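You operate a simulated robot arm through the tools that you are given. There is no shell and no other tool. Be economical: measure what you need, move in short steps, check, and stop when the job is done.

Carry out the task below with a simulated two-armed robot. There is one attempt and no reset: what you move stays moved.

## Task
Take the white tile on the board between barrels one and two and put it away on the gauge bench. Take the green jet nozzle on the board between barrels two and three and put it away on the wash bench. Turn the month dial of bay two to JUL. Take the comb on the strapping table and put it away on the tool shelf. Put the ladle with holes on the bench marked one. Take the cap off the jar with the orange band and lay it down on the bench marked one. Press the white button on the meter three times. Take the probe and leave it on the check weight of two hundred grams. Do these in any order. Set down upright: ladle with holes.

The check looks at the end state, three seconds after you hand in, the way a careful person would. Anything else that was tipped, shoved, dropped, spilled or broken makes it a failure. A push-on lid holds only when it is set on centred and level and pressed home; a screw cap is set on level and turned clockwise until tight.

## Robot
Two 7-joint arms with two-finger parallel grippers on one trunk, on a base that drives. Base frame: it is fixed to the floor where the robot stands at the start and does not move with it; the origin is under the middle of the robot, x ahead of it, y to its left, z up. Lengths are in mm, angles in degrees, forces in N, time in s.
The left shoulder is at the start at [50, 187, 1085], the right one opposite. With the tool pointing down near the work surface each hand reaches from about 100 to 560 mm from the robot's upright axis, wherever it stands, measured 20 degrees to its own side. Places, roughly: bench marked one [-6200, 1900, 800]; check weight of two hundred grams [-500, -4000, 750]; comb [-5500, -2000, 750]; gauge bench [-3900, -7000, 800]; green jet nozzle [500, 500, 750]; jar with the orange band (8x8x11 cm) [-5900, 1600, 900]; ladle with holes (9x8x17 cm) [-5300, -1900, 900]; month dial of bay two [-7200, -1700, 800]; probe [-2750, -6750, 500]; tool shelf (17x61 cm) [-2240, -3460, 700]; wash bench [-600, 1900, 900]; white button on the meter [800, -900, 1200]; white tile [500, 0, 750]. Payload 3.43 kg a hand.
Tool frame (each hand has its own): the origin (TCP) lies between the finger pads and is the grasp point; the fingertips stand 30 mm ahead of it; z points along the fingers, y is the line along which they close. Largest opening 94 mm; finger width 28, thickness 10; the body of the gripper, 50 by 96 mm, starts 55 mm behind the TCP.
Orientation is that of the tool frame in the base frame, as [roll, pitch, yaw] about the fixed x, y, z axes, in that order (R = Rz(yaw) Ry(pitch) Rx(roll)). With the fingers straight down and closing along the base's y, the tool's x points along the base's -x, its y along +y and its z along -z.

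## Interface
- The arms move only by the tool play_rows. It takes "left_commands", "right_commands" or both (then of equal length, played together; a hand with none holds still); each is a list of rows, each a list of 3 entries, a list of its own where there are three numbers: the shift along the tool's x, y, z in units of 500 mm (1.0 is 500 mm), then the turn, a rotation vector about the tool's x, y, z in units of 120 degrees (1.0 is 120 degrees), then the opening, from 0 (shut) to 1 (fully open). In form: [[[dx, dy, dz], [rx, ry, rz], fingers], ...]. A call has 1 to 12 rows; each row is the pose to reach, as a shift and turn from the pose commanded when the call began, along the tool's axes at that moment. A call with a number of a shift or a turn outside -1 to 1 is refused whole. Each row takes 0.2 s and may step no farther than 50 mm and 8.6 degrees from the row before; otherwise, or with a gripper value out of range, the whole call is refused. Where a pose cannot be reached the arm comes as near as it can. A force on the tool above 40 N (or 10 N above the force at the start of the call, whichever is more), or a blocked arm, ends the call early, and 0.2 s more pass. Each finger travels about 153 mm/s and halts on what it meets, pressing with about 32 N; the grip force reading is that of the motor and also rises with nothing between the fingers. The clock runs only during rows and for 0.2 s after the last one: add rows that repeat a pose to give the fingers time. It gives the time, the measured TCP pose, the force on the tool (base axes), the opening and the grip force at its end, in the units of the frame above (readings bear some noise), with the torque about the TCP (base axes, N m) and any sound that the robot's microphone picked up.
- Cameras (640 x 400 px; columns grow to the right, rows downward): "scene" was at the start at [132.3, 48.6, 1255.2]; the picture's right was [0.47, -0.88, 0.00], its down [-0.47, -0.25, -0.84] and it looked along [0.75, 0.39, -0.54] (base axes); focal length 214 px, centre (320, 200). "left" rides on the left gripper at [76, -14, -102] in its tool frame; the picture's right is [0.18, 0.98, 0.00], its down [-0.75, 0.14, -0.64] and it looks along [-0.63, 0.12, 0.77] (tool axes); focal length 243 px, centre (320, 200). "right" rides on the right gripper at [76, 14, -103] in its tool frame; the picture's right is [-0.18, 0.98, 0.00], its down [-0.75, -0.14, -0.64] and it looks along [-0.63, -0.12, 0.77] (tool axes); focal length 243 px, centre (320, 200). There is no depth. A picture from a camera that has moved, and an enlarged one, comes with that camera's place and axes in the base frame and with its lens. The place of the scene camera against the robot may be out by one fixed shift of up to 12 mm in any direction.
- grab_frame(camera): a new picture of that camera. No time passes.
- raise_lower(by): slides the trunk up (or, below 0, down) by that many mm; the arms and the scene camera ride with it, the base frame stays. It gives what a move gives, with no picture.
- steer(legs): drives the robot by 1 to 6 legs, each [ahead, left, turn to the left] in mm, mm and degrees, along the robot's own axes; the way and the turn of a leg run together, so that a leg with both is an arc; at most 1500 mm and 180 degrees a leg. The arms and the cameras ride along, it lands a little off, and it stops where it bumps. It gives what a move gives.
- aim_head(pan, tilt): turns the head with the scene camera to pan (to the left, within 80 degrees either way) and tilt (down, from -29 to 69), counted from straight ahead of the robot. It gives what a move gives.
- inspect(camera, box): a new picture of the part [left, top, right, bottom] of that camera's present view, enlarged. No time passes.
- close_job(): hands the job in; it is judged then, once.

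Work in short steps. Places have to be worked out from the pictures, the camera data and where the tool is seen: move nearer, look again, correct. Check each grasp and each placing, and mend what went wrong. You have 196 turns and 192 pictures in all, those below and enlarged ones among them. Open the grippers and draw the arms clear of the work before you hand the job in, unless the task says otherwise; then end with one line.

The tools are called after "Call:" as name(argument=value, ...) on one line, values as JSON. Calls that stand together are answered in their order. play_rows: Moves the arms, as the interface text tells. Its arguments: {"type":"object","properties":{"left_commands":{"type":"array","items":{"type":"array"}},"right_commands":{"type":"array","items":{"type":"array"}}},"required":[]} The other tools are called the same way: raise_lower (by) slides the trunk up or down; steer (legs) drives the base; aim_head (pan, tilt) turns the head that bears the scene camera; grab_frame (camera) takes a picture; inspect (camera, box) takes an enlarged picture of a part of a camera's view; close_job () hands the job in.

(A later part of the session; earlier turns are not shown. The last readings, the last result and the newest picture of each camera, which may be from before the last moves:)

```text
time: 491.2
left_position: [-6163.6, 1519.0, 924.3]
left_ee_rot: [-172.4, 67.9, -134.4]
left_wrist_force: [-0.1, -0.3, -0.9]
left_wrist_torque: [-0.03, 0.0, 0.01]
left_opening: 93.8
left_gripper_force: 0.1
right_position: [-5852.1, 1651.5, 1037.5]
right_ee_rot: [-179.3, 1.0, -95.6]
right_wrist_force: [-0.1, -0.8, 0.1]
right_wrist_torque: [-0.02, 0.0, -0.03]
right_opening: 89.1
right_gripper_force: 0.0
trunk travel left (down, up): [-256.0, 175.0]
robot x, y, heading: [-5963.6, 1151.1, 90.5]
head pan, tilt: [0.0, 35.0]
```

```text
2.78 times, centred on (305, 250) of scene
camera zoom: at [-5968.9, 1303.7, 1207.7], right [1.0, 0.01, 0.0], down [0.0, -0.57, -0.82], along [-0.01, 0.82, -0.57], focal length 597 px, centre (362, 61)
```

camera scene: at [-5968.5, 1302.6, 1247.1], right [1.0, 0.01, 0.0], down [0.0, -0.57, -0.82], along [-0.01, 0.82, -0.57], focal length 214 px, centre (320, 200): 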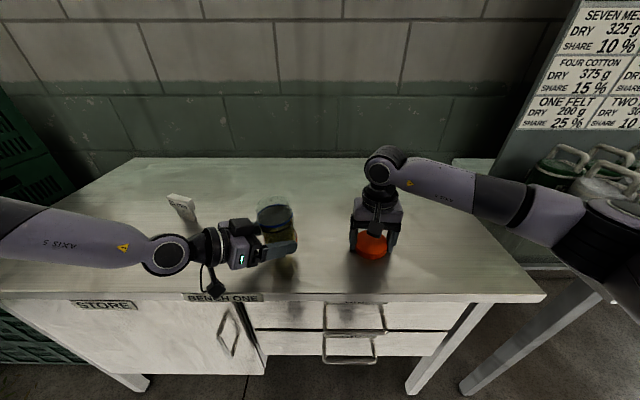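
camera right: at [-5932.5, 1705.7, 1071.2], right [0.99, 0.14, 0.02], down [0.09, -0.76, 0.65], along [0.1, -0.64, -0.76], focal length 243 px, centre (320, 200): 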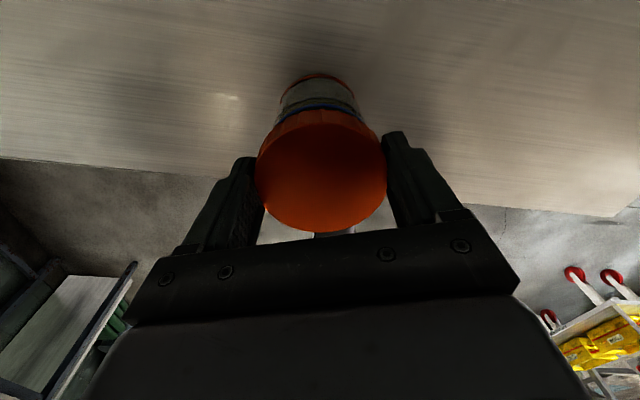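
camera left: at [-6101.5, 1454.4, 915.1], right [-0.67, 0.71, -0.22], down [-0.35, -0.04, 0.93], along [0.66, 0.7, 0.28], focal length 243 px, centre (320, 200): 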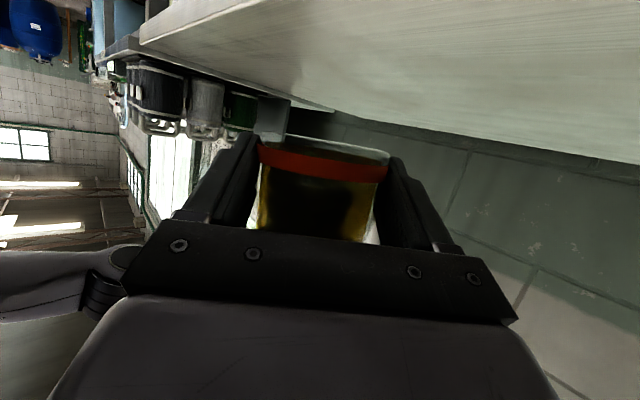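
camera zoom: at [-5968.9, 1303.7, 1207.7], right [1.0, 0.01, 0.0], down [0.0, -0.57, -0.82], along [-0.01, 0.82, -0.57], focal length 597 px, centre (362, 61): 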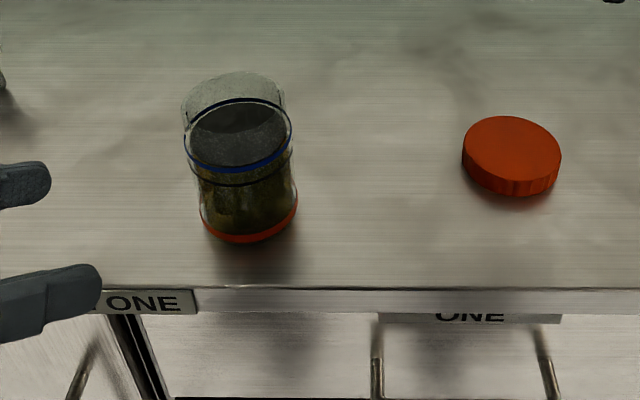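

Cap off and laid down, jar upright. Now back off, restore the left hand's pose, and head to the strapping table area.

Call:
steer(legs=[[-420, 0, 0]])

Call:
play_rows(left_commands=[[[0, -0.01, -0.04], [-0.025, 0.053, -0.036], 0.6], [[0, -0.02, -0.08], [-0.049, 0.106, -0.073], 0.6], [[0, -0.03, -0.12], [-0.074, 0.159, -0.109], 0.6], [[0, -0.04, -0.16], [-0.098, 0.212, -0.146], 0.6], [[0, -0.04, -0.2], [-0.123, 0.264, -0.182], 0.6], [[-0.03, -0.04, -0.22], [-0.148, 0.317, -0.219], 0.6], [[-0.06, -0.04, -0.24], [-0.172, 0.37, -0.255], 0.6], [[-0.09, -0.04, -0.26], [-0.197, 0.423, -0.292], 0.6], [[-0.12, -0.04, -0.28], [-0.221, 0.476, -0.328], 0.6], [[-0.15, -0.04, -0.3], [-0.246, 0.529, -0.365], 0.6]])

Call:
raise_lower(by=80)

Call:
steer(legs=[[0, 0, -180], [1300, 0, 0]])

Call:
aim_head(pan=0, tilt=15)

Call:
grab_frame(camera="scene")

```text
time: 493.8
left_position: [-6161.4, 1098.9, 922.8]
left_ee_rot: [-172.7, 67.9, -134.3]
left_wrist_force: [0.0, 0.4, -1.1]
left_wrist_torque: [0.02, -0.01, 0.01]
left_opening: 94.1
left_gripper_force: 0.1
right_position: [-5850.8, 1233.8, 1037.3]
right_ee_rot: [-179.3, 0.8, -95.3]
right_wrist_force: [0.4, -0.5, 0.1]
right_wrist_torque: [-0.01, -0.02, -0.02]
right_opening: 89.3
right_gripper_force: 0.0
trunk travel left (down, up): [-256.0, 175.0]
robot x, y, heading: [-5955.7, 731.1, 90.8]
head pan, tilt: [0.0, 35.0]
```

```text
time: 496.0
left_position: [-6395.4, 1023.6, 1032.4]
left_ee_rot: [-176.3, -2.0, -93.3]
left_wrist_force: [0.9, 0.0, -0.3]
left_wrist_torque: [0.02, 0.01, -0.01]
left_opening: 56.4
left_gripper_force: 0.1
left hand out of reach, approached as far as the arm can: row 2, 3, 4, 5, 6, 7, 8, 9, 10
right_position: [-5850.2, 1233.6, 1036.9]
right_ee_rot: [-179.4, 0.8, -95.3]
right_wrist_force: [-0.4, 0.5, 1.3]
right_wrist_torque: [0.02, 0.0, -0.01]
right_opening: 89.2
right_gripper_force: 0.1
trunk travel left (down, up): [-256.0, 175.0]
robot x, y, heading: [-5958.1, 733.8, 90.8]
head pan, tilt: [0.0, 35.0]
```

```text
time: 497.1
left_position: [-6394.2, 1023.9, 1110.7]
left_ee_rot: [-176.4, -2.0, -93.4]
left_wrist_force: [-0.9, 0.3, -0.1]
left_wrist_torque: [-0.01, -0.05, -0.02]
left_opening: 56.1
left_gripper_force: 0.0
right_position: [-5850.6, 1234.3, 1117.0]
right_ee_rot: [-179.3, 0.8, -95.4]
right_wrist_force: [0.2, -0.3, -0.1]
right_wrist_torque: [-0.02, -0.01, -0.01]
right_opening: 89.4
right_gripper_force: 0.1
trunk travel left (down, up): [-336.0, 95.0]
robot x, y, heading: [-5956.4, 730.0, 90.6]
head pan, tilt: [0.0, 35.0]
```

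```text
time: 507.9
left_position: [-5572.5, -122.9, 1111.6]
left_ee_rot: [-176.2, -2.0, 84.1]
left_wrist_force: [-0.4, 0.4, 0.1]
left_wrist_torque: [-0.02, -0.04, -0.02]
left_opening: 56.4
left_gripper_force: 0.1
right_position: [-6122.0, -306.5, 1117.6]
right_ee_rot: [-179.6, 0.8, 82.5]
right_wrist_force: [-1.3, -0.8, -0.7]
right_wrist_torque: [-0.02, -0.07, 0.01]
right_opening: 89.1
right_gripper_force: 0.1
trunk travel left (down, up): [-336.0, 95.0]
robot x, y, heading: [-5989.1, 192.8, -91.8]
head pan, tilt: [0.0, 35.0]
stopped in leg 2: the robot was blocked; the commanded pose is now the measured one
```

```text
time: 508.8
left_position: [-5568.9, -121.8, 1112.0]
left_ee_rot: [-176.1, -2.1, 84.1]
left_wrist_force: [0.6, -0.2, -0.1]
left_wrist_torque: [0.02, 0.0, 0.0]
left_opening: 56.3
left_gripper_force: 0.0
right_position: [-6120.8, -304.8, 1117.8]
right_ee_rot: [-179.4, 0.9, 82.5]
right_wrist_force: [0.4, 0.4, 0.2]
right_wrist_torque: [-0.01, 0.01, 0.0]
right_opening: 89.5
right_gripper_force: 0.1
trunk travel left (down, up): [-336.0, 95.0]
robot x, y, heading: [-5992.3, 189.3, -91.7]
head pan, tilt: [0.0, 15.0]
```

```text
21 pictures are left
camera scene: at [-6002.1, 46.1, 1319.5], right [-1.0, 0.03, 0.0], down [0.01, 0.26, -0.97], along [-0.03, -0.97, -0.26], focal length 214 px, centre (320, 200)
```

scene: 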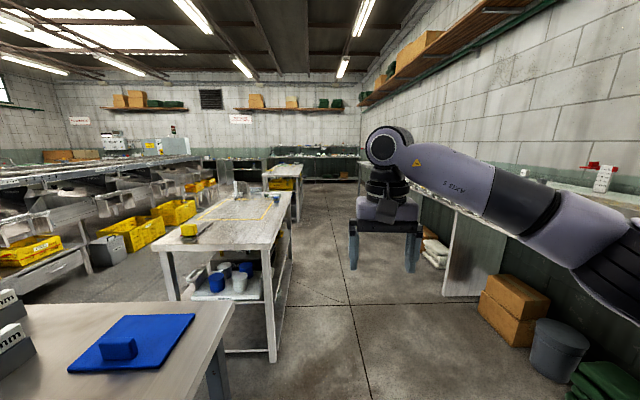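

A table corner blocks on the left. Shift right, drive down the aisle and face the strapping table.

Call:
steer(legs=[[-80, 0, 0], [0, -170, 1.7], [1500, 0, 0], [350, 0, 0], [0, 0, 90]])

Call:
aim_head(pan=0, tilt=30)

Call:
grab_frame(camera="scene")

```text
time: 524.3
left_position: [-5857.3, -1153.8, 1111.8]
left_ee_rot: [-176.1, -2.0, 176.3]
left_wrist_force: [-0.2, 0.3, 0.3]
left_wrist_torque: [0.0, 0.01, 0.0]
left_opening: 56.5
left_gripper_force: 0.0
right_position: [-5655.3, -1698.8, 1117.6]
right_ee_rot: [-179.4, 0.9, 174.7]
right_wrist_force: [0.0, 0.9, -0.1]
right_wrist_torque: [0.01, 0.0, 0.0]
right_opening: 89.5
right_gripper_force: 0.1
trunk travel left (down, up): [-336.0, 95.0]
robot x, y, heading: [-6151.4, -1583.3, 0.6]
head pan, tilt: [0.0, 15.0]
```

```text
time: 525.1
left_position: [-5858.3, -1154.0, 1110.1]
left_ee_rot: [-176.1, -2.2, 176.3]
left_wrist_force: [-0.6, 0.1, -0.3]
left_wrist_torque: [-0.03, 0.03, -0.03]
left_opening: 56.5
left_gripper_force: 0.1
right_position: [-5654.0, -1698.6, 1116.7]
right_ee_rot: [-179.3, 0.9, 174.7]
right_wrist_force: [-0.2, -0.1, -0.3]
right_wrist_torque: [-0.01, 0.01, 0.0]
right_opening: 89.3
right_gripper_force: 0.0
trunk travel left (down, up): [-336.0, 95.0]
robot x, y, heading: [-6151.7, -1587.4, 0.1]
head pan, tilt: [0.0, 30.0]
```

```text
20 pictures are left
camera scene: at [-6010.3, -1580.9, 1295.4], right [0.0, -1.0, 0.0], down [-0.5, 0.0, -0.87], along [0.87, 0.0, -0.5], focal length 214 px, centre (320, 200)
```

scene: 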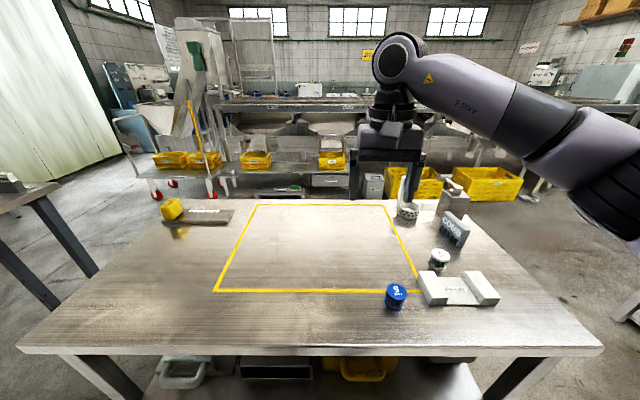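

Zoom on the right part of the table where the comb and ladle are.

Call:
inspect(camera="scene", box=[350, 160, 530, 320])

```text
2.50 times, centred on (440, 240) of scene
camera zoom: at [-6010.3, -1580.9, 1295.4], right [0.0, -1.0, 0.0], down [-0.5, 0.0, -0.87], along [0.87, 0.0, -0.5], focal length 536 px, centre (20, 100)
```

zoom: 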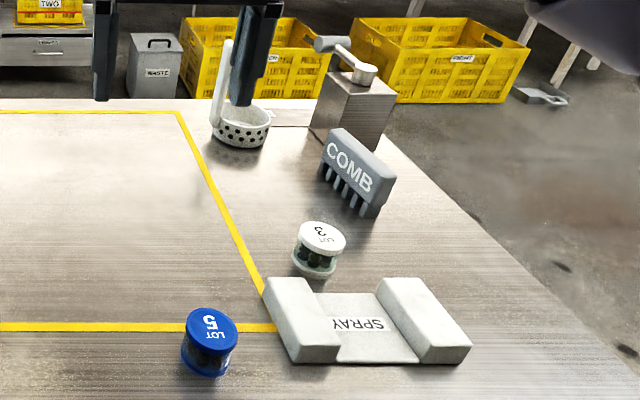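

Comb ≈(-5477,-1994), ladle ≈(-5343,-1908); best approached from the table's south side. While hands are free, do the month dial first: turn to face west.

Call:
steer(legs=[[-120, 0, 0], [0, 0, 180]])

Call:
grab_frame(camera="scene")

```text
time: 533.7
left_position: [-6569.7, -2025.2, 1110.5]
left_ee_rot: [-176.1, -2.1, -3.4]
left_wrist_force: [0.2, 1.0, -0.1]
left_wrist_torque: [0.03, 0.0, -0.01]
left_opening: 56.4
left_gripper_force: 0.1
right_position: [-6775.9, -1482.0, 1117.6]
right_ee_rot: [-179.3, 0.9, -5.0]
right_wrist_force: [0.6, 0.3, -1.0]
right_wrist_torque: [0.01, 0.0, 0.0]
right_opening: 89.1
right_gripper_force: 0.0
trunk travel left (down, up): [-336.0, 95.0]
robot x, y, heading: [-6275.6, -1589.4, -179.5]
head pan, tilt: [0.0, 30.0]
```

```text
18 pictures are left
camera scene: at [-6429.6, -1583.3, 1295.4], right [-0.01, 1.0, 0.0], down [0.5, 0.0, -0.87], along [-0.87, -0.01, -0.5], focal length 214 px, centre (320, 200)
```

scene: 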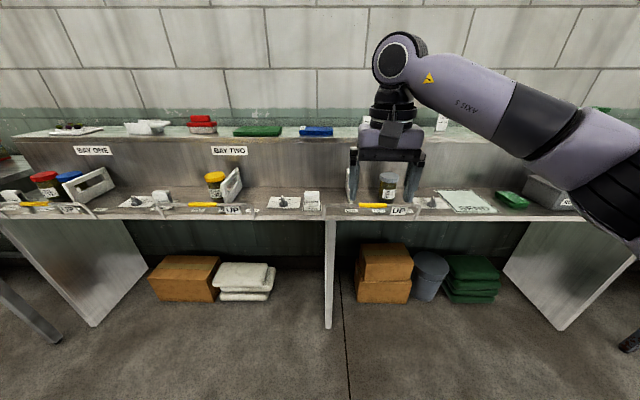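

Call:
inspect(camera="scene", box=[190, 140, 330, 225])

```text
4.57 times, centred on (260, 182) of scene
camera zoom: at [-6429.6, -1583.3, 1295.4], right [-0.01, 1.0, 0.0], down [0.5, 0.0, -0.87], along [-0.87, -0.01, -0.5], focal length 980 px, centre (594, 280)
```

zoom: 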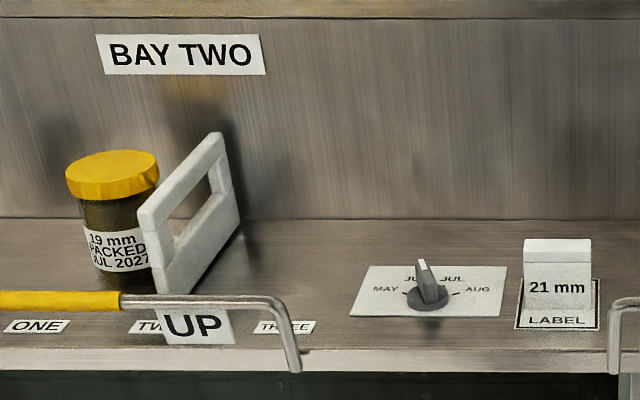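

BAY TWO's month dial points at JUN; JUL is ~50° clockwise. Drive so the right hand is over it (≈(-7160,-1734)).

Call:
steer(legs=[[375, 262, -0.5]])

Call:
raise_lower(by=-80)

Call:
grab_frame(camera="right")

```text
time: 536.6
left_position: [-6933.1, -2290.8, 1110.8]
left_ee_rot: [-176.1, -2.1, -3.2]
left_wrist_force: [-0.8, -0.6, 0.0]
left_wrist_torque: [-0.01, -0.01, 0.01]
left_opening: 56.3
left_gripper_force: 0.2
right_position: [-7141.7, -1749.8, 1117.3]
right_ee_rot: [-179.3, 1.0, -5.0]
right_wrist_force: [-0.5, -0.5, -0.2]
right_wrist_torque: [0.01, 0.01, -0.01]
right_opening: 89.2
right_gripper_force: 0.1
trunk travel left (down, up): [-336.0, 95.0]
robot x, y, heading: [-6638.8, -1853.0, -179.1]
head pan, tilt: [0.0, 30.0]
```

```text
time: 537.8
left_position: [-6934.2, -2291.1, 1030.3]
left_ee_rot: [-176.3, -2.1, -3.2]
left_wrist_force: [0.2, 0.7, -0.2]
left_wrist_torque: [-0.01, 0.0, 0.0]
left_opening: 56.4
left_gripper_force: 0.0
right_position: [-7139.8, -1748.3, 1038.2]
right_ee_rot: [-179.2, 0.9, -4.9]
right_wrist_force: [0.0, -0.1, 0.1]
right_wrist_torque: [0.02, 0.0, 0.01]
right_opening: 89.4
right_gripper_force: 0.0
trunk travel left (down, up): [-256.0, 175.0]
robot x, y, heading: [-6639.0, -1855.0, -179.4]
head pan, tilt: [0.0, 30.0]
```

```text
16 pictures are left
camera right: at [-7064.3, -1770.1, 1139.6], right [-0.27, -0.96, -0.01], down [-0.73, 0.2, 0.66], along [-0.63, 0.18, -0.76], focal length 243 px, centre (320, 200)
```

right: 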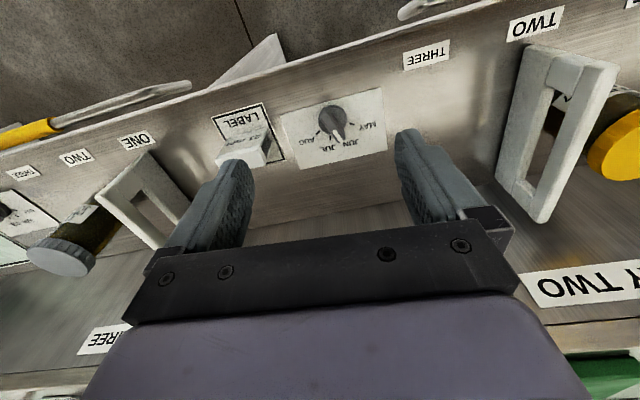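

Call:
inspect(camera="right", box=[270, 80, 400, 180])

```text
4.00 times, centred on (335, 130) of right
camera zoom: at [-7064.3, -1770.1, 1139.6], right [-0.27, -0.96, -0.01], down [-0.73, 0.2, 0.66], along [-0.63, 0.18, -0.76], focal length 970 px, centre (260, 480)
```

zoom: 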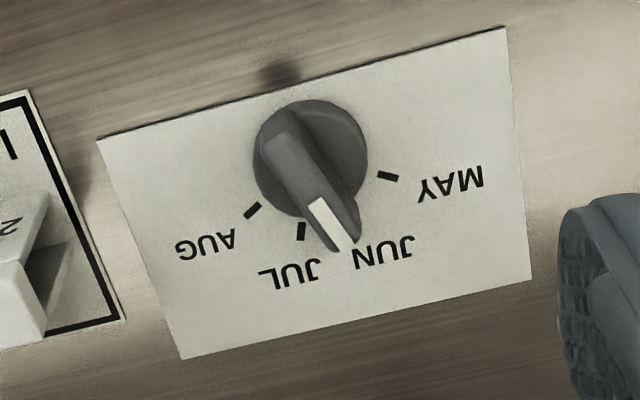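

Dial centre ≈(-7186,-1748), pointer at JUN (-20°), JUL tick at +21°. Move the right hand above the knob, rotated 25° to straddle the pointer.

Call:
play_rows(right_commands=[[[-0.03, 0.003, 0.05], [0, 0, -0.052], 0.5], [[-0.06, 0.006, 0.11], [0, 0, -0.104], 0.4], [[-0.092, 0.008, 0.17], [0, 0, -0.156], 0.4], [[-0.092, 0.008, 0.23], [0, 0, -0.208], 0.4], [[-0.092, 0.008, 0.25], [0, 0, -0.208], 0.4], [[-0.092, 0.008, 0.25], [0, 0, -0.208], 0.4]])

Call:
grab_frame(camera="right")

```text
time: 539.2
left_position: [-6932.9, -2291.1, 1030.4]
left_ee_rot: [-176.1, -2.2, -3.2]
left_wrist_force: [0.5, -0.7, 0.3]
left_wrist_torque: [-0.01, 0.0, 0.03]
left_opening: 56.5
left_gripper_force: 0.1
right_position: [-7188.4, -1747.7, 914.0]
right_ee_rot: [-179.0, 0.5, 20.1]
right_wrist_force: [-0.4, -0.4, 0.7]
right_wrist_torque: [-0.01, 0.01, -0.03]
right_opening: 37.6
right_gripper_force: 0.1
trunk travel left (down, up): [-256.0, 175.0]
robot x, y, heading: [-6640.9, -1853.4, -179.5]
head pan, tilt: [0.0, 30.0]
```

```text
14 pictures are left
camera right: at [-7110.2, -1735.4, 1015.4], right [0.17, -0.99, -0.02], down [-0.75, -0.14, 0.65], along [-0.64, -0.1, -0.76], focal length 243 px, centre (320, 200)
```

right: 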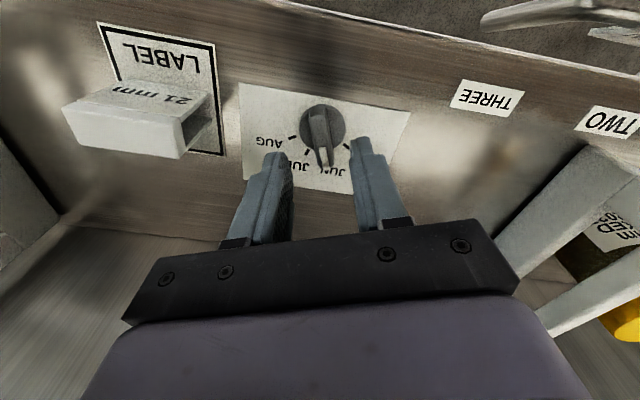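

Aligned. Descend 36 mm and close on the pointer.

Call:
play_rows(right_commands=[[[-0.0, 0, 0.03], [0, 0, 0], 0.4], [[0, 0, 0.06], [0, 0, 0], 0.4], [[0, 0, 0.074], [0, 0, 0], 0.4], [[0, 0, 0.074], [0, 0, 0], 0.15], [[0, 0, 0.074], [0, 0, 0], 0], [[0, 0, 0.074], [0, 0, 0], 0]])

```text
time: 540.6
left_position: [-6932.4, -2291.8, 1030.9]
left_ee_rot: [-176.1, -2.0, -3.1]
left_wrist_force: [-0.9, -0.3, 0.2]
left_wrist_torque: [0.01, 0.0, -0.04]
left_opening: 56.1
left_gripper_force: 0.0
right_position: [-7188.0, -1746.7, 875.8]
right_ee_rot: [-179.0, 0.5, 20.1]
right_wrist_force: [3.4, -4.7, -3.3]
right_wrist_torque: [-0.73, 0.47, -0.03]
right_opening: 12.8
right_gripper_force: 45.4
trunk travel left (down, up): [-256.0, 175.0]
robot x, y, heading: [-6636.0, -1856.1, -179.5]
head pan, tilt: [0.0, 30.0]
```

Gripped the pointer (12.8 mm). Turn 42° clockwise, release and lift.

Call:
play_rows(right_commands=[[[0, 0, 0], [0, 0, 0.06], 0], [[0, 0, 0], [0, 0, 0.12], 0], [[0, 0, 0], [0, 0, 0.18], 0], [[0, 0, 0], [0, 0, 0.24], 0], [[0, 0, 0], [0, 0, 0.3], 0], [[0, 0, 0], [0, 0, 0.35], 0], [[0, 0, 0], [0, 0, 0.35], 0], [[0, 0, 0], [0, 0, 0.35], 0.35], [[0, 0, 0], [0, 0, 0.35], 0.4], [[0, 0, -0.08], [0, 0, 0.35], 0.4], [[0, 0, -0.17], [0, 0, 0.35], 0.4]])

Call:
inspect(camera="right", box=[220, 60, 420, 200])

```text
time: 543.0
left_position: [-6933.1, -2291.3, 1030.0]
left_ee_rot: [-176.1, -2.1, -3.3]
left_wrist_force: [0.6, -0.1, -0.2]
left_wrist_torque: [-0.03, 0.01, 0.02]
left_opening: 56.5
left_gripper_force: 0.2
right_position: [-7188.6, -1749.3, 962.0]
right_ee_rot: [-179.5, 1.1, -21.9]
right_wrist_force: [-0.5, -0.2, -1.2]
right_wrist_torque: [-0.04, 0.02, -0.04]
right_opening: 37.4
right_gripper_force: 0.0
trunk travel left (down, up): [-256.0, 175.0]
robot x, y, heading: [-6637.5, -1854.3, -179.1]
head pan, tilt: [0.0, 30.0]
```

```text
2.86 times, centred on (320, 130) of right
camera zoom: at [-7120.5, -1791.7, 1063.5], right [-0.54, -0.84, 0.0], down [-0.64, 0.4, 0.66], along [-0.55, 0.36, -0.75], focal length 693 px, centre (320, 400)
```

zoom: 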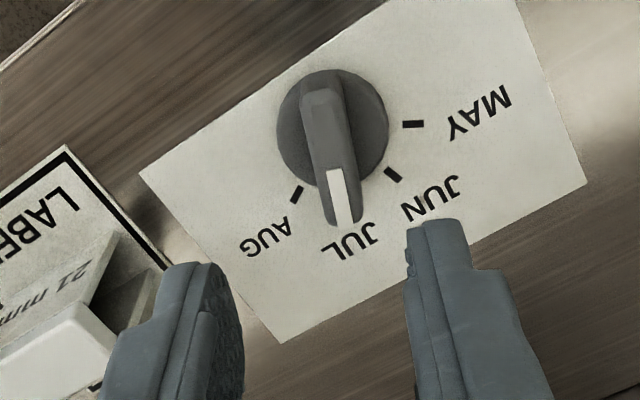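

Dial reads JUL. Raise the hand, back off and drive to the south side of the strapping table.

Call:
play_rows(right_commands=[[[0, 0, -0.09], [0, 0, -0.03], 0.6], [[0, 0, -0.18], [0, 0, -0.06], 0.8], [[0, 0, -0.25], [0, 0, -0.1], 1], [[0.05, 0, -0.27], [0, 0, -0.14], 1], [[0.12, 0, -0.27], [0, 0, -0.18], 1]])

Call:
steer(legs=[[-360, 0, 0], [0, 760, 0], [0, 0, -90], [0, -820, 0]])

Call:
raise_lower(by=60)

Call:
steer(legs=[[140, 0, 0]])

Call:
aim_head(pan=0, tilt=40)

Call:
grab_frame(camera="scene")

```text
time: 544.2
left_position: [-6933.2, -2292.7, 1030.8]
left_ee_rot: [-176.2, -2.1, -3.3]
left_wrist_force: [0.0, 0.0, 1.1]
left_wrist_torque: [-0.05, -0.03, 0.0]
left_opening: 56.3
left_gripper_force: 0.0
right_position: [-7131.2, -1772.1, 1096.5]
right_ee_rot: [-179.2, 0.8, -0.3]
right_wrist_force: [0.0, 0.7, -0.3]
right_wrist_torque: [-0.01, 0.02, -0.01]
right_opening: 93.8
right_gripper_force: 0.1
trunk travel left (down, up): [-256.0, 175.0]
robot x, y, heading: [-6642.4, -1853.6, -179.4]
head pan, tilt: [0.0, 30.0]
```

```text
time: 564.5
left_position: [-5856.9, -2327.2, 1030.4]
left_ee_rot: [-176.1, -2.1, -95.0]
left_wrist_force: [-0.6, -0.1, 0.3]
left_wrist_torque: [0.01, 0.01, 0.01]
left_opening: 56.3
left_gripper_force: 0.0
right_position: [-5331.0, -2147.2, 1095.5]
right_ee_rot: [-179.2, 0.8, -91.9]
right_wrist_force: [0.1, -0.7, 0.0]
right_wrist_torque: [0.03, -0.02, 0.01]
right_opening: 94.2
right_gripper_force: 0.2
trunk travel left (down, up): [-256.0, 175.0]
robot x, y, heading: [-5426.2, -2637.1, 89.3]
head pan, tilt: [0.0, 30.0]
```

```text
time: 565.5
left_position: [-5855.6, -2327.3, 1090.4]
left_ee_rot: [-176.0, -2.2, -94.8]
left_wrist_force: [0.3, -0.7, 0.3]
left_wrist_torque: [-0.04, 0.01, 0.02]
left_opening: 56.5
left_gripper_force: 0.0
right_position: [-5330.9, -2145.8, 1155.5]
right_ee_rot: [-179.2, 0.9, -92.0]
right_wrist_force: [-0.3, 0.3, 0.3]
right_wrist_torque: [-0.02, 0.02, -0.01]
right_opening: 94.4
right_gripper_force: 0.1
trunk travel left (down, up): [-316.0, 115.0]
robot x, y, heading: [-5428.8, -2630.2, 89.1]
head pan, tilt: [0.0, 30.0]
```

```text
time: 566.9
left_position: [-5852.7, -2186.2, 1091.4]
left_ee_rot: [-176.1, -2.2, -94.8]
left_wrist_force: [0.7, 1.4, 0.2]
left_wrist_torque: [-0.04, -0.03, 0.01]
left_opening: 56.4
left_gripper_force: 0.1
right_position: [-5329.0, -2003.1, 1154.6]
right_ee_rot: [-179.2, 0.9, -91.9]
right_wrist_force: [-0.6, -0.4, 0.5]
right_wrist_torque: [-0.04, -0.04, 0.0]
right_opening: 93.9
right_gripper_force: 0.0
trunk travel left (down, up): [-316.0, 115.0]
robot x, y, heading: [-5426.7, -2492.1, 89.2]
head pan, tilt: [0.0, 30.0]
```

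```text
time: 567.6
left_position: [-5853.7, -2185.6, 1092.1]
left_ee_rot: [-176.2, -2.2, -94.8]
left_wrist_force: [0.0, -0.4, 0.5]
left_wrist_torque: [0.03, 0.0, 0.02]
left_opening: 56.4
left_gripper_force: 0.1
right_position: [-5328.2, -2003.1, 1156.1]
right_ee_rot: [-179.2, 0.9, -91.9]
right_wrist_force: [-0.5, 1.0, 0.1]
right_wrist_torque: [0.01, 0.03, 0.02]
right_opening: 94.2
right_gripper_force: 0.0
trunk travel left (down, up): [-316.0, 115.0]
robot x, y, heading: [-5424.7, -2490.3, 89.2]
head pan, tilt: [0.0, 40.0]
```

```text
12 pictures are left
camera scene: at [-5427.5, -2341.1, 1260.0], right [1.0, -0.02, 0.0], down [-0.01, -0.64, -0.77], along [0.01, 0.77, -0.64], focal length 214 px, centre (320, 200)
```

scene: 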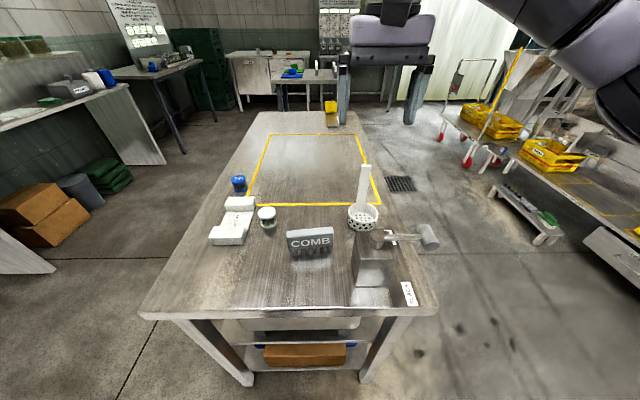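

Zoom on comb and ladle to plan grasps.

Call:
inspect(camera="scene", box=[260, 150, 440, 290])

```text
2.86 times, centred on (350, 220) of scene
camera zoom: at [-5427.5, -2341.1, 1260.0], right [1.0, -0.02, 0.0], down [-0.01, -0.64, -0.77], along [0.01, 0.77, -0.64], focal length 613 px, centre (234, 143)
```

zoom: 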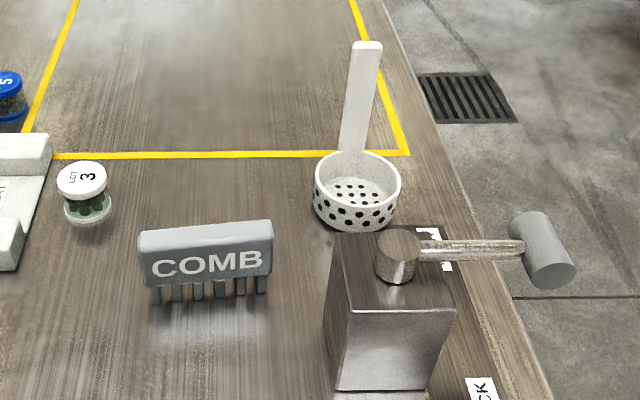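

Comb body is ~25 mm thick, rotated ~10°. Move the left hand above it with a 75° roll so the fingers close across its thickness.

Call:
play_rows(left_commands=[[[-0.037, -0.071, 0.01], [0, 0, 0.057], 0.6], [[-0.073, -0.143, 0.02], [0, 0, 0.113], 0.6], [[-0.11, -0.214, 0.03], [0, 0, 0.17], 0.6], [[-0.147, -0.285, 0.04], [0, 0, 0.227], 0.6], [[-0.183, -0.357, 0.06], [0, 0, 0.283], 0.6], [[-0.22, -0.428, 0.09], [0, 0, 0.34], 0.6], [[-0.256, -0.5, 0.12], [0, 0, 0.397], 0.6], [[-0.293, -0.571, 0.15], [0, 0, 0.453], 0.6], [[-0.33, -0.642, 0.19], [0, 0, 0.51], 0.6], [[-0.366, -0.714, 0.23], [0, 0, 0.567], 0.6], [[-0.403, -0.785, 0.264], [0, 0, 0.623], 0.6], [[-0.403, -0.785, 0.264], [0, 0, 0.623], 0.6]], right_commands=[[[0, -0.02, 0], [0, 0, 0], 0.7], [[0, -0.04, 0], [0, 0, 0], 0.7], [[0, -0.06, 0], [0, 0, 0], 0.7], [[0, -0.08, 0], [0, 0, 0], 0.7], [[0, -0.1, 0], [0, 0, 0], 0.7], [[0, -0.1, 0], [0, 0, 0], 0.7], [[0, -0.1, 0], [0, 0, 0], 0.7], [[0, -0.1, 0], [0, 0, 0], 0.7], [[0, -0.1, 0], [0, 0, 0], 0.7], [[0, -0.1, 0], [0, 0, 0], 0.7], [[0, -0.1, 0], [0, 0, 0], 0.7], [[0, -0.1, 0], [0, 0, 0], 0.7]])

Call:
grab_frame(camera="left")

```text
time: 570.2
left_position: [-5548.7, -2076.0, 989.0]
left_ee_rot: [-177.0, 3.2, -169.6]
left_wrist_force: [-0.2, 0.2, 0.7]
left_wrist_torque: [-0.02, 0.0, -0.04]
left_opening: 56.2
left_gripper_force: 0.0
left hand out of reach, approached as far as the arm can: row 5, 6, 7, 8, 9, 10, 11, 12
right_position: [-5279.8, -2006.1, 1157.5]
right_ee_rot: [-179.3, 0.9, -91.9]
right_wrist_force: [1.0, 0.7, 0.3]
right_wrist_torque: [-0.02, 0.04, 0.01]
right_opening: 65.4
right_gripper_force: 0.1
trunk travel left (down, up): [-316.0, 115.0]
robot x, y, heading: [-5423.6, -2490.6, 89.0]
head pan, tilt: [0.0, 40.0]
```

```text
10 pictures are left
camera left: at [-5627.5, -2100.1, 1088.5], right [-0.36, 0.93, -0.06], down [0.67, 0.3, 0.68], along [0.65, 0.2, -0.73], focal length 243 px, centre (320, 200)
```

left: 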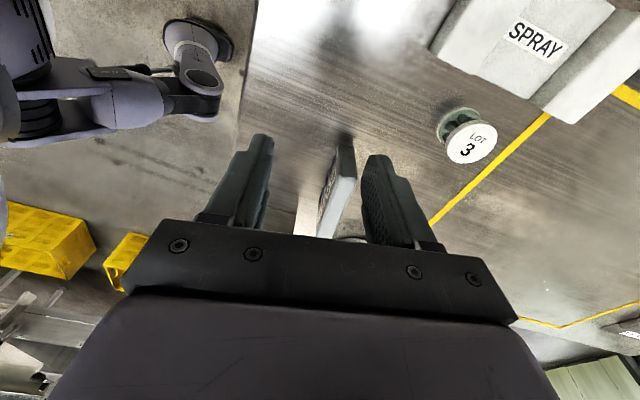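

The left arm is at its inward limit again; shift the base right 130 mm, then place the hand over the comb.

Call:
steer(legs=[[0, -135, 1]])

Call:
play_rows(left_commands=[[[0.02, -0.055, 0], [0, 0, 0], 0.6], [[0.04, -0.11, 0], [0, 0, 0], 0.6], [[0.04, -0.11, 0.01], [0, 0, 0], 0.6]])

Call:
grab_frame(camera="left")

```text
time: 572.0
left_position: [-5418.9, -2079.5, 988.4]
left_ee_rot: [-177.0, 3.2, -168.3]
left_wrist_force: [0.2, -0.4, -0.4]
left_wrist_torque: [-0.01, 0.0, -0.04]
left_opening: 56.4
left_gripper_force: 0.0
right_position: [-5150.6, -2004.0, 1155.8]
right_ee_rot: [-179.2, 0.9, -90.8]
right_wrist_force: [0.0, 0.8, 0.3]
right_wrist_torque: [-0.02, 0.04, -0.04]
right_opening: 65.9
right_gripper_force: 0.1
trunk travel left (down, up): [-316.0, 115.0]
robot x, y, heading: [-5284.8, -2490.3, 90.3]
head pan, tilt: [0.0, 40.0]
```

```text
time: 572.8
left_position: [-5427.8, -2136.8, 985.9]
left_ee_rot: [-176.9, 3.3, -168.2]
left_wrist_force: [-0.6, -0.7, 0.6]
left_wrist_torque: [-0.02, 0.03, 0.04]
left_opening: 56.5
left_gripper_force: 0.1
right_position: [-5151.5, -2003.1, 1157.0]
right_ee_rot: [-179.2, 0.9, -90.7]
right_wrist_force: [0.4, 0.5, -0.1]
right_wrist_torque: [0.0, -0.02, -0.01]
right_opening: 65.8
right_gripper_force: 0.0
trunk travel left (down, up): [-316.0, 115.0]
robot x, y, heading: [-5289.0, -2491.8, 90.1]
head pan, tilt: [0.0, 40.0]
```

```text
9 pictures are left
camera left: at [-5507.0, -2162.1, 1085.3], right [-0.38, 0.92, -0.06], down [0.67, 0.32, 0.68], along [0.64, 0.21, -0.73], focal length 243 px, centre (320, 200)
```

left: 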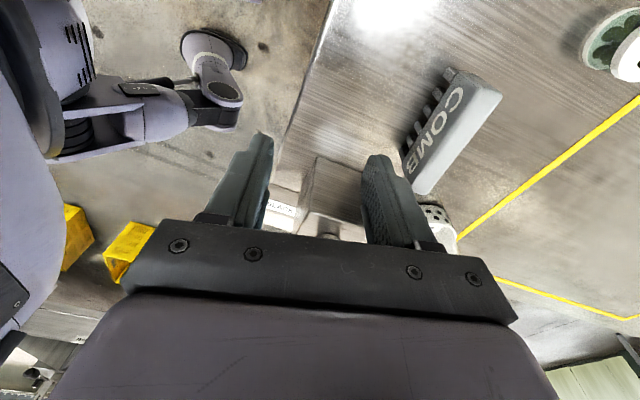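

Sign slip, but this view locates the comb well: centre (-5451,-2036), axis rotated ~18.6°. Move over it, descend and close.

Call:
play_rows(left_commands=[[[0.001, 0.07, 0], [0, 0, -0.02], 0.6], [[0.003, 0.14, 0], [0, 0, -0.04], 0.6], [[0.004, 0.207, 0], [0, 0, -0.057], 0.6], [[0.004, 0.207, 0.07], [0, 0, -0.057], 0.6], [[0.004, 0.207, 0.14], [0, 0, -0.057], 0.6], [[0.004, 0.207, 0.2], [0, 0, -0.057], 0.6], [[0.004, 0.207, 0.2], [0, 0, -0.057], 0.3], [[0.004, 0.207, 0.2], [0, 0, -0.057], 0], [[0.004, 0.207, 0.2], [0, 0, -0.057], 0], [[0.004, 0.207, 0.15], [0, 0, -0.057], 0]])

Call:
grab_frame(camera="left")

```text
time: 574.1
left_position: [-5454.9, -2041.8, 924.6]
left_ee_rot: [-178.2, 3.8, -161.5]
left_wrist_force: [-2.8, -0.2, 14.4]
left_wrist_torque: [0.34, 0.37, -0.02]
left_opening: 56.1
left_gripper_force: 0.1
left hand out of reach, approached as far as the arm can: row 5, 6
right_position: [-5152.9, -2005.1, 1156.6]
right_ee_rot: [-179.2, 0.8, -90.7]
right_wrist_force: [0.1, 0.8, -1.4]
right_wrist_torque: [-0.05, -0.03, -0.01]
right_opening: 65.6
right_gripper_force: 0.0
trunk travel left (down, up): [-316.0, 115.0]
robot x, y, heading: [-5287.0, -2492.6, 90.1]
head pan, tilt: [0.0, 40.0]
stopped in row 6 (left hand): the force on the tool passed its limit at 57 N (the readings are from after the stop); the commanded pose is now the measured one
```

```text
8 pictures are left
camera left: at [-5531.1, -2077.8, 1021.7], right [-0.48, 0.87, -0.04], down [0.62, 0.38, 0.69], along [0.62, 0.31, -0.72], focal length 243 px, centre (320, 200)
```

left: 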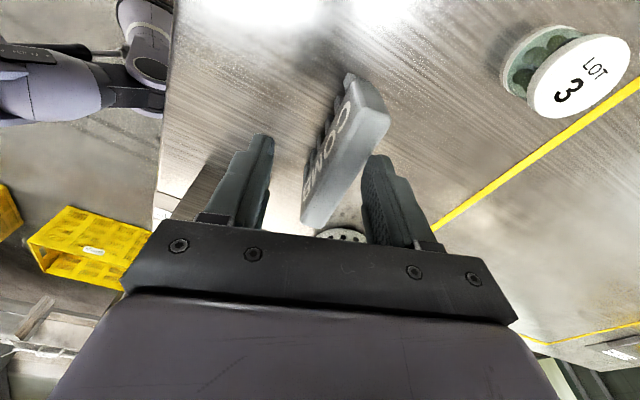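

The far finger landed on the comb's top: shift 15 mm further (+y), then descend and close.

Call:
play_rows(left_commands=[[[0, 0, -0.03], [0, 0, 0], 0.6], [[0, 0.031, -0.03], [0, 0, 0.02], 0.6], [[0, 0.031, 0.03], [0, 0, 0.02], 0.6], [[0, 0.031, 0.088], [0, 0, 0.02], 0.6], [[0, 0.031, 0.088], [0, 0, 0.02], 0.6], [[0, 0.031, 0.088], [0, 0, 0.02], 0.3], [[0, 0.031, 0.088], [0, 0, 0.02], 0], [[0, 0.031, 0.088], [0, 0, 0.02], 0], [[0, 0.031, 0.088], [0, 0, 0.02], 0]])

```text
time: 576.1
left_position: [-5471.1, -2038.9, 886.8]
left_ee_rot: [-178.0, 3.9, -163.9]
left_wrist_force: [-0.2, -0.6, 0.9]
left_wrist_torque: [0.04, 0.04, -0.02]
left_opening: 26.0
left_gripper_force: 32.1
left hand out of reach, approached as far as the arm can: row 3, 4, 5, 6, 7, 8, 9
right_position: [-5152.1, -2004.0, 1155.4]
right_ee_rot: [-179.2, 0.8, -90.9]
right_wrist_force: [-1.3, -0.6, -1.6]
right_wrist_torque: [-0.01, 0.02, 0.03]
right_opening: 66.0
right_gripper_force: 0.1
trunk travel left (down, up): [-316.0, 115.0]
robot x, y, heading: [-5286.7, -2488.1, 90.5]
head pan, tilt: [0.0, 40.0]
```

Comb gripped (26 mm). Lift it and shift the base left 130 mm for the ladle.

Call:
play_rows(left_commands=[[[0, 0, -0.08], [0, 0, 0], 0], [[0, 0, -0.16], [0, 0, 0], 0], [[0, 0, -0.24], [0, 0, 0], 0], [[0.08, 0, -0.28], [0, 0, 0], 0], [[0.16, 0, -0.32], [0, 0, 0], 0], [[0.2, 0, -0.34], [0, 0, 0], 0]])

Call:
steer(legs=[[20, 135, -0.5]])

Call:
grab_frame(camera="scene")

```text
time: 577.5
left_position: [-5579.7, -2066.5, 1049.9]
left_ee_rot: [-178.0, 3.9, -164.1]
left_wrist_force: [0.4, 0.0, -2.4]
left_wrist_torque: [-0.02, 0.04, 0.01]
left_opening: 25.8
left_gripper_force: 31.7
right_position: [-5151.4, -2003.2, 1155.6]
right_ee_rot: [-179.2, 0.8, -90.8]
right_wrist_force: [-0.2, 0.7, -0.1]
right_wrist_torque: [-0.01, 0.03, -0.01]
right_opening: 65.8
right_gripper_force: 0.0
trunk travel left (down, up): [-316.0, 115.0]
robot x, y, heading: [-5286.6, -2492.6, 90.3]
head pan, tilt: [0.0, 40.0]
```

```text
time: 579.4
left_position: [-5712.0, -2043.7, 1049.1]
left_ee_rot: [-177.9, 3.8, -164.3]
left_wrist_force: [0.4, 0.0, -0.5]
left_wrist_torque: [-0.01, 0.02, 0.03]
left_opening: 26.0
left_gripper_force: 32.0
right_position: [-5283.8, -1984.3, 1155.9]
right_ee_rot: [-179.2, 0.8, -91.4]
right_wrist_force: [-0.3, 0.1, 0.1]
right_wrist_torque: [0.0, 0.0, -0.04]
right_opening: 65.7
right_gripper_force: 0.0
trunk travel left (down, up): [-316.0, 115.0]
robot x, y, heading: [-5424.4, -2474.4, 89.8]
head pan, tilt: [0.0, 40.0]
```

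```text
7 pictures are left
camera scene: at [-5428.0, -2321.7, 1260.0], right [1.0, 0.0, 0.0], down [0.0, -0.64, -0.77], along [0.0, 0.77, -0.64], focal length 214 px, centre (320, 200)
```

scene: 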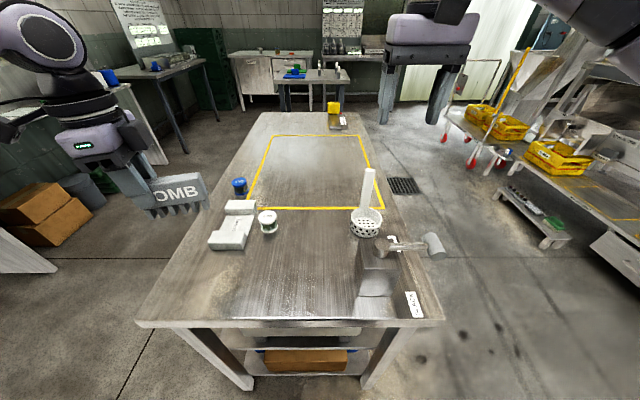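

Comb is held. Move the right hand, tilted 30° forward, above the ladle's handle ≈(-5310,-1897, top ≈ 995).

Call:
play_rows(right_commands=[[[-0.035, 0.011, 0.04], [0, -0.05, 0], 0.65], [[-0.07, 0.022, 0.08], [0, -0.1, 0], 0.65], [[-0.105, 0.034, 0.13], [0, -0.15, 0], 0.65], [[-0.14, 0.045, 0.18], [0, -0.2, 0], 0.65], [[-0.173, 0.056, 0.23], [0, -0.25, 0], 0.65], [[-0.173, 0.056, 0.23], [0, -0.25, 0], 0.65]])

Call:
grab_frame(camera="right")

```text
time: 580.8
left_position: [-5712.5, -2043.5, 1049.0]
left_ee_rot: [-178.0, 3.8, -164.4]
left_wrist_force: [0.1, -0.5, 0.0]
left_wrist_torque: [-0.06, 0.06, 0.0]
left_opening: 26.2
left_gripper_force: 31.9
right_position: [-5308.5, -1895.0, 1040.8]
right_ee_rot: [-179.1, 30.9, -90.8]
right_wrist_force: [0.3, 0.5, 0.6]
right_wrist_torque: [0.01, 0.02, 0.01]
right_opening: 61.3
right_gripper_force: 0.0
trunk travel left (down, up): [-316.0, 115.0]
robot x, y, heading: [-5425.7, -2475.7, 90.1]
head pan, tilt: [0.0, 40.0]
```

```text
6 pictures are left
camera right: at [-5325.7, -2012.5, 1090.4], right [-0.98, 0.18, 0.08], down [0.14, 0.31, 0.94], along [0.14, 0.93, -0.33], focal length 243 px, centre (320, 200)
```

right: 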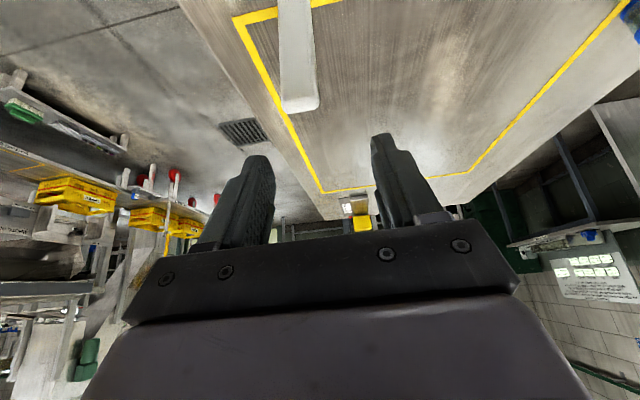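

Handle top at ≈(-5303,-1902,990), between the fingers. Descend 70 mm, close, lift slightly.

Call:
play_rows(right_commands=[[[0.03, -0.008, 0.04], [0, 0, 0], 0.65], [[0.06, -0.008, 0.08], [0, 0, 0], 0.65], [[0.08, -0.008, 0.115], [0, 0, 0], 0.65], [[0.08, -0.008, 0.115], [0, 0, 0], 0.4], [[0.08, -0.008, 0.115], [0, 0, 0], 0.1], [[0.08, -0.008, 0.115], [0, 0, 0], 0], [[0.08, -0.008, 0.115], [0, 0, 0], 0], [[0.04, -0.008, 0.045], [0, 0, 0], 0], [[-0.01, -0.008, -0.025], [0, 0, 0], 0]])

Call:
grab_frame(camera="scene")

```text
time: 582.8
left_position: [-5711.1, -2043.5, 1048.9]
left_ee_rot: [-178.0, 3.8, -164.4]
left_wrist_force: [0.1, -0.1, -0.6]
left_wrist_torque: [0.01, 0.05, -0.02]
left_opening: 25.7
left_gripper_force: 32.1
right_position: [-5304.7, -1896.9, 1053.8]
right_ee_rot: [-179.1, 30.8, -90.9]
right_wrist_force: [-0.5, -0.4, -0.8]
right_wrist_torque: [-0.02, -0.02, 0.0]
right_opening: 29.3
right_gripper_force: 32.2
trunk travel left (down, up): [-316.0, 115.0]
robot x, y, heading: [-5425.9, -2470.6, 89.8]
head pan, tilt: [0.0, 40.0]
```

```text
5 pictures are left
camera scene: at [-5427.8, -2321.9, 1260.0], right [1.0, 0.0, 0.0], down [0.0, -0.64, -0.77], along [0.0, 0.77, -0.64], focal length 214 px, centre (320, 200)
```

scene: 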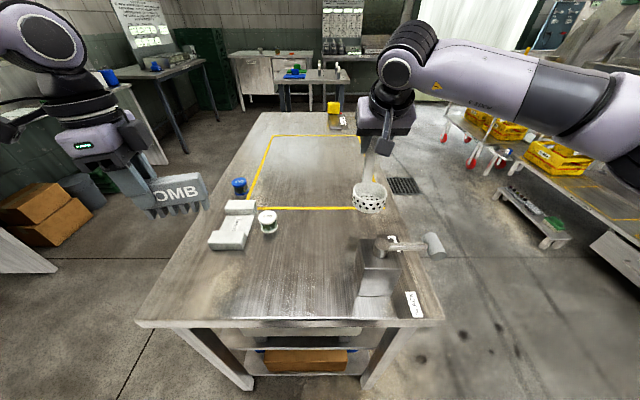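

Both items held. Raise the trunk for clearance and drive the known aisle back north to bench one.

Call:
raise_lower(by=110)

Call:
steer(legs=[[-300, 0, 0], [0, 725, 0], [1500, 0, 0], [1500, 0, 0], [600, 0, 0], [0, -300, 0]])

```text
time: 584.2
left_position: [-5711.9, -2044.6, 1158.0]
left_ee_rot: [-178.0, 3.8, -164.3]
left_wrist_force: [-0.2, 0.2, -1.6]
left_wrist_torque: [-0.03, 0.05, 0.01]
left_opening: 25.7
left_gripper_force: 31.7
right_position: [-5304.6, -1897.1, 1162.7]
right_ee_rot: [-179.2, 30.8, -90.8]
right_wrist_force: [0.7, -0.1, -0.2]
right_wrist_torque: [0.02, -0.01, -0.02]
right_opening: 29.3
right_gripper_force: 32.3
trunk travel left (down, up): [-426.0, 5.0]
robot x, y, heading: [-5426.3, -2474.5, 89.8]
head pan, tilt: [0.0, 40.0]
```

```text
time: 612.5
left_position: [-6129.4, 1275.0, 1159.0]
left_ee_rot: [-178.1, 3.8, -164.2]
left_wrist_force: [0.0, -0.2, -1.2]
left_wrist_torque: [0.0, 0.03, 0.02]
left_opening: 26.2
left_gripper_force: 32.2
right_position: [-5723.9, 1422.2, 1164.6]
right_ee_rot: [-179.1, 30.8, -90.5]
right_wrist_force: [0.0, 0.2, -1.1]
right_wrist_torque: [0.03, 0.04, 0.01]
right_opening: 29.2
right_gripper_force: 32.1
trunk travel left (down, up): [-426.0, 5.0]
robot x, y, heading: [-5837.3, 844.5, 89.7]
head pan, tilt: [0.0, 40.0]
```

Drive ahead to the bench and check with one picture.

Call:
steer(legs=[[282, 0, 0.3]])

Call:
grab_frame(camera="scene")

```text
time: 614.5
left_position: [-6135.4, 1555.0, 1157.9]
left_ee_rot: [-178.0, 3.8, -163.7]
left_wrist_force: [0.4, 0.9, -1.6]
left_wrist_torque: [0.01, 0.08, -0.01]
left_opening: 25.8
left_gripper_force: 31.5
right_position: [-5729.9, 1706.9, 1162.2]
right_ee_rot: [-179.1, 30.8, -90.0]
right_wrist_force: [0.3, -0.3, 0.2]
right_wrist_torque: [0.01, 0.0, 0.02]
right_opening: 29.4
right_gripper_force: 32.2
trunk travel left (down, up): [-426.0, 5.0]
robot x, y, heading: [-5838.3, 1128.1, 90.3]
head pan, tilt: [0.0, 40.0]
```

```text
4 pictures are left
camera scene: at [-5847.7, 1280.9, 1369.9], right [1.0, 0.01, 0.0], down [0.01, -0.64, -0.77], along [-0.01, 0.77, -0.64], focal length 214 px, centre (320, 200)
```

scene: 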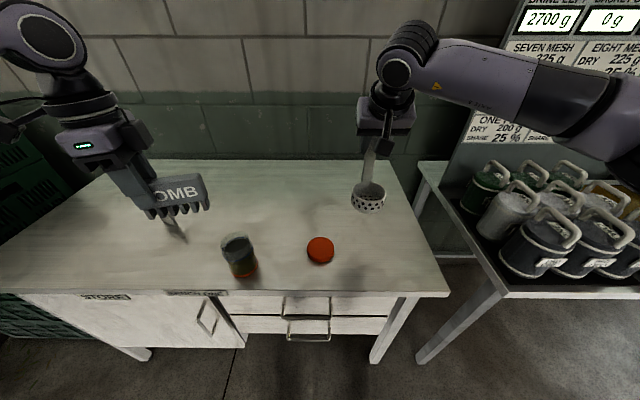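

Position is good. Lower the trunk 95 mm, then the arm toward contact.

Call:
raise_lower(by=-95)

Call:
play_rows(right_commands=[[[0.031, 0, 0.052], [0, 0, 0], 0], [[0.056, 0, 0.094], [0, 0, 0], 0], [[0.067, 0, 0.113], [0, 0, 0], 0], [[0.067, 0, 0.113], [0, 0, 0], 0]])

```text
time: 615.8
left_position: [-6135.0, 1554.0, 1064.1]
left_ee_rot: [-178.0, 3.8, -163.6]
left_wrist_force: [0.1, -0.5, -1.0]
left_wrist_torque: [0.02, 0.06, -0.02]
left_opening: 25.9
left_gripper_force: 32.1
right_position: [-5730.2, 1707.6, 1068.7]
right_ee_rot: [-179.3, 30.8, -90.0]
right_wrist_force: [-0.2, 0.5, -0.9]
right_wrist_torque: [0.01, -0.02, -0.03]
right_opening: 29.3
right_gripper_force: 32.0
trunk travel left (down, up): [-331.0, 100.0]
robot x, y, heading: [-5839.7, 1128.6, 90.6]
head pan, tilt: [0.0, 40.0]
```

```text
time: 616.8
left_position: [-6135.0, 1554.9, 1065.2]
left_ee_rot: [-178.0, 3.8, -163.6]
left_wrist_force: [-0.4, -0.1, -1.2]
left_wrist_torque: [0.02, 0.07, -0.01]
left_opening: 26.0
left_gripper_force: 32.0
right_position: [-5728.4, 1706.3, 1002.7]
right_ee_rot: [-179.1, 30.9, -90.0]
right_wrist_force: [0.1, 0.2, -1.1]
right_wrist_torque: [0.0, -0.03, 0.01]
right_opening: 29.4
right_gripper_force: 31.9
trunk travel left (down, up): [-331.0, 100.0]
robot x, y, heading: [-5841.9, 1128.3, 90.6]
head pan, tilt: [0.0, 40.0]
```

Call:
raise_lower(by=-5)

Call:
raise_lower(by=-4)

Call:
raise_lower(by=-3)

```text
time: 617.3
left_position: [-6134.4, 1553.8, 1059.8]
left_ee_rot: [-178.2, 3.9, -163.6]
left_wrist_force: [0.0, 0.2, -0.9]
left_wrist_torque: [-0.01, 0.06, 0.01]
left_opening: 26.1
left_gripper_force: 32.6
right_position: [-5728.2, 1706.0, 1001.0]
right_ee_rot: [-179.1, 31.3, -90.2]
right_wrist_force: [3.4, -1.0, 14.7]
right_wrist_torque: [-0.46, 0.11, 0.07]
right_opening: 29.4
right_gripper_force: 32.4
trunk travel left (down, up): [-326.0, 105.0]
robot x, y, heading: [-5840.8, 1130.6, 90.4]
head pan, tilt: [0.0, 40.0]
```

```text
time: 617.9
left_position: [-6135.1, 1552.9, 1055.4]
left_ee_rot: [-178.2, 3.9, -163.5]
left_wrist_force: [0.2, -0.3, -1.6]
left_wrist_torque: [-0.02, 0.01, 0.01]
left_opening: 25.8
left_gripper_force: 32.4
right_position: [-5728.7, 1706.3, 999.3]
right_ee_rot: [-179.2, 31.5, -90.2]
right_wrist_force: [3.2, 2.9, 25.9]
right_wrist_torque: [0.41, 0.0, -0.03]
right_opening: 29.6
right_gripper_force: 32.1
trunk travel left (down, up): [-322.0, 109.0]
robot x, y, heading: [-5839.7, 1131.0, 90.7]
head pan, tilt: [0.0, 40.0]
```

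```text
time: 618.4
left_position: [-6135.6, 1552.4, 1052.6]
left_ee_rot: [-178.1, 3.8, -163.5]
left_wrist_force: [-0.5, -0.8, -0.9]
left_wrist_torque: [0.02, 0.04, 0.02]
left_opening: 26.0
left_gripper_force: 32.1
right_position: [-5729.3, 1704.9, 992.8]
right_ee_rot: [-179.2, 31.1, -89.9]
right_wrist_force: [1.1, -0.4, 20.4]
right_wrist_torque: [0.25, 0.05, -0.01]
right_opening: 25.0
right_gripper_force: 31.8
trunk travel left (down, up): [-319.0, 112.0]
robot x, y, heading: [-5843.2, 1131.4, 90.7]
head pan, tilt: [0.0, 40.0]
```

Contact reached (slight slip in the grip). Check the ladle's attitude before releasing.

Call:
inspect(camera="scene", box=[310, 120, 450, 270])

```text
2.67 times, centred on (380, 195) of scene
camera zoom: at [-5848.0, 1278.2, 1263.2], right [1.0, 0.01, 0.0], down [0.01, -0.64, -0.77], along [-0.01, 0.77, -0.64], focal length 572 px, centre (160, 213)
```

zoom: 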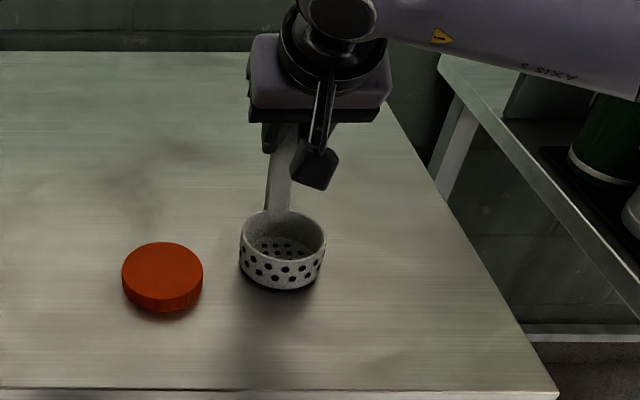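

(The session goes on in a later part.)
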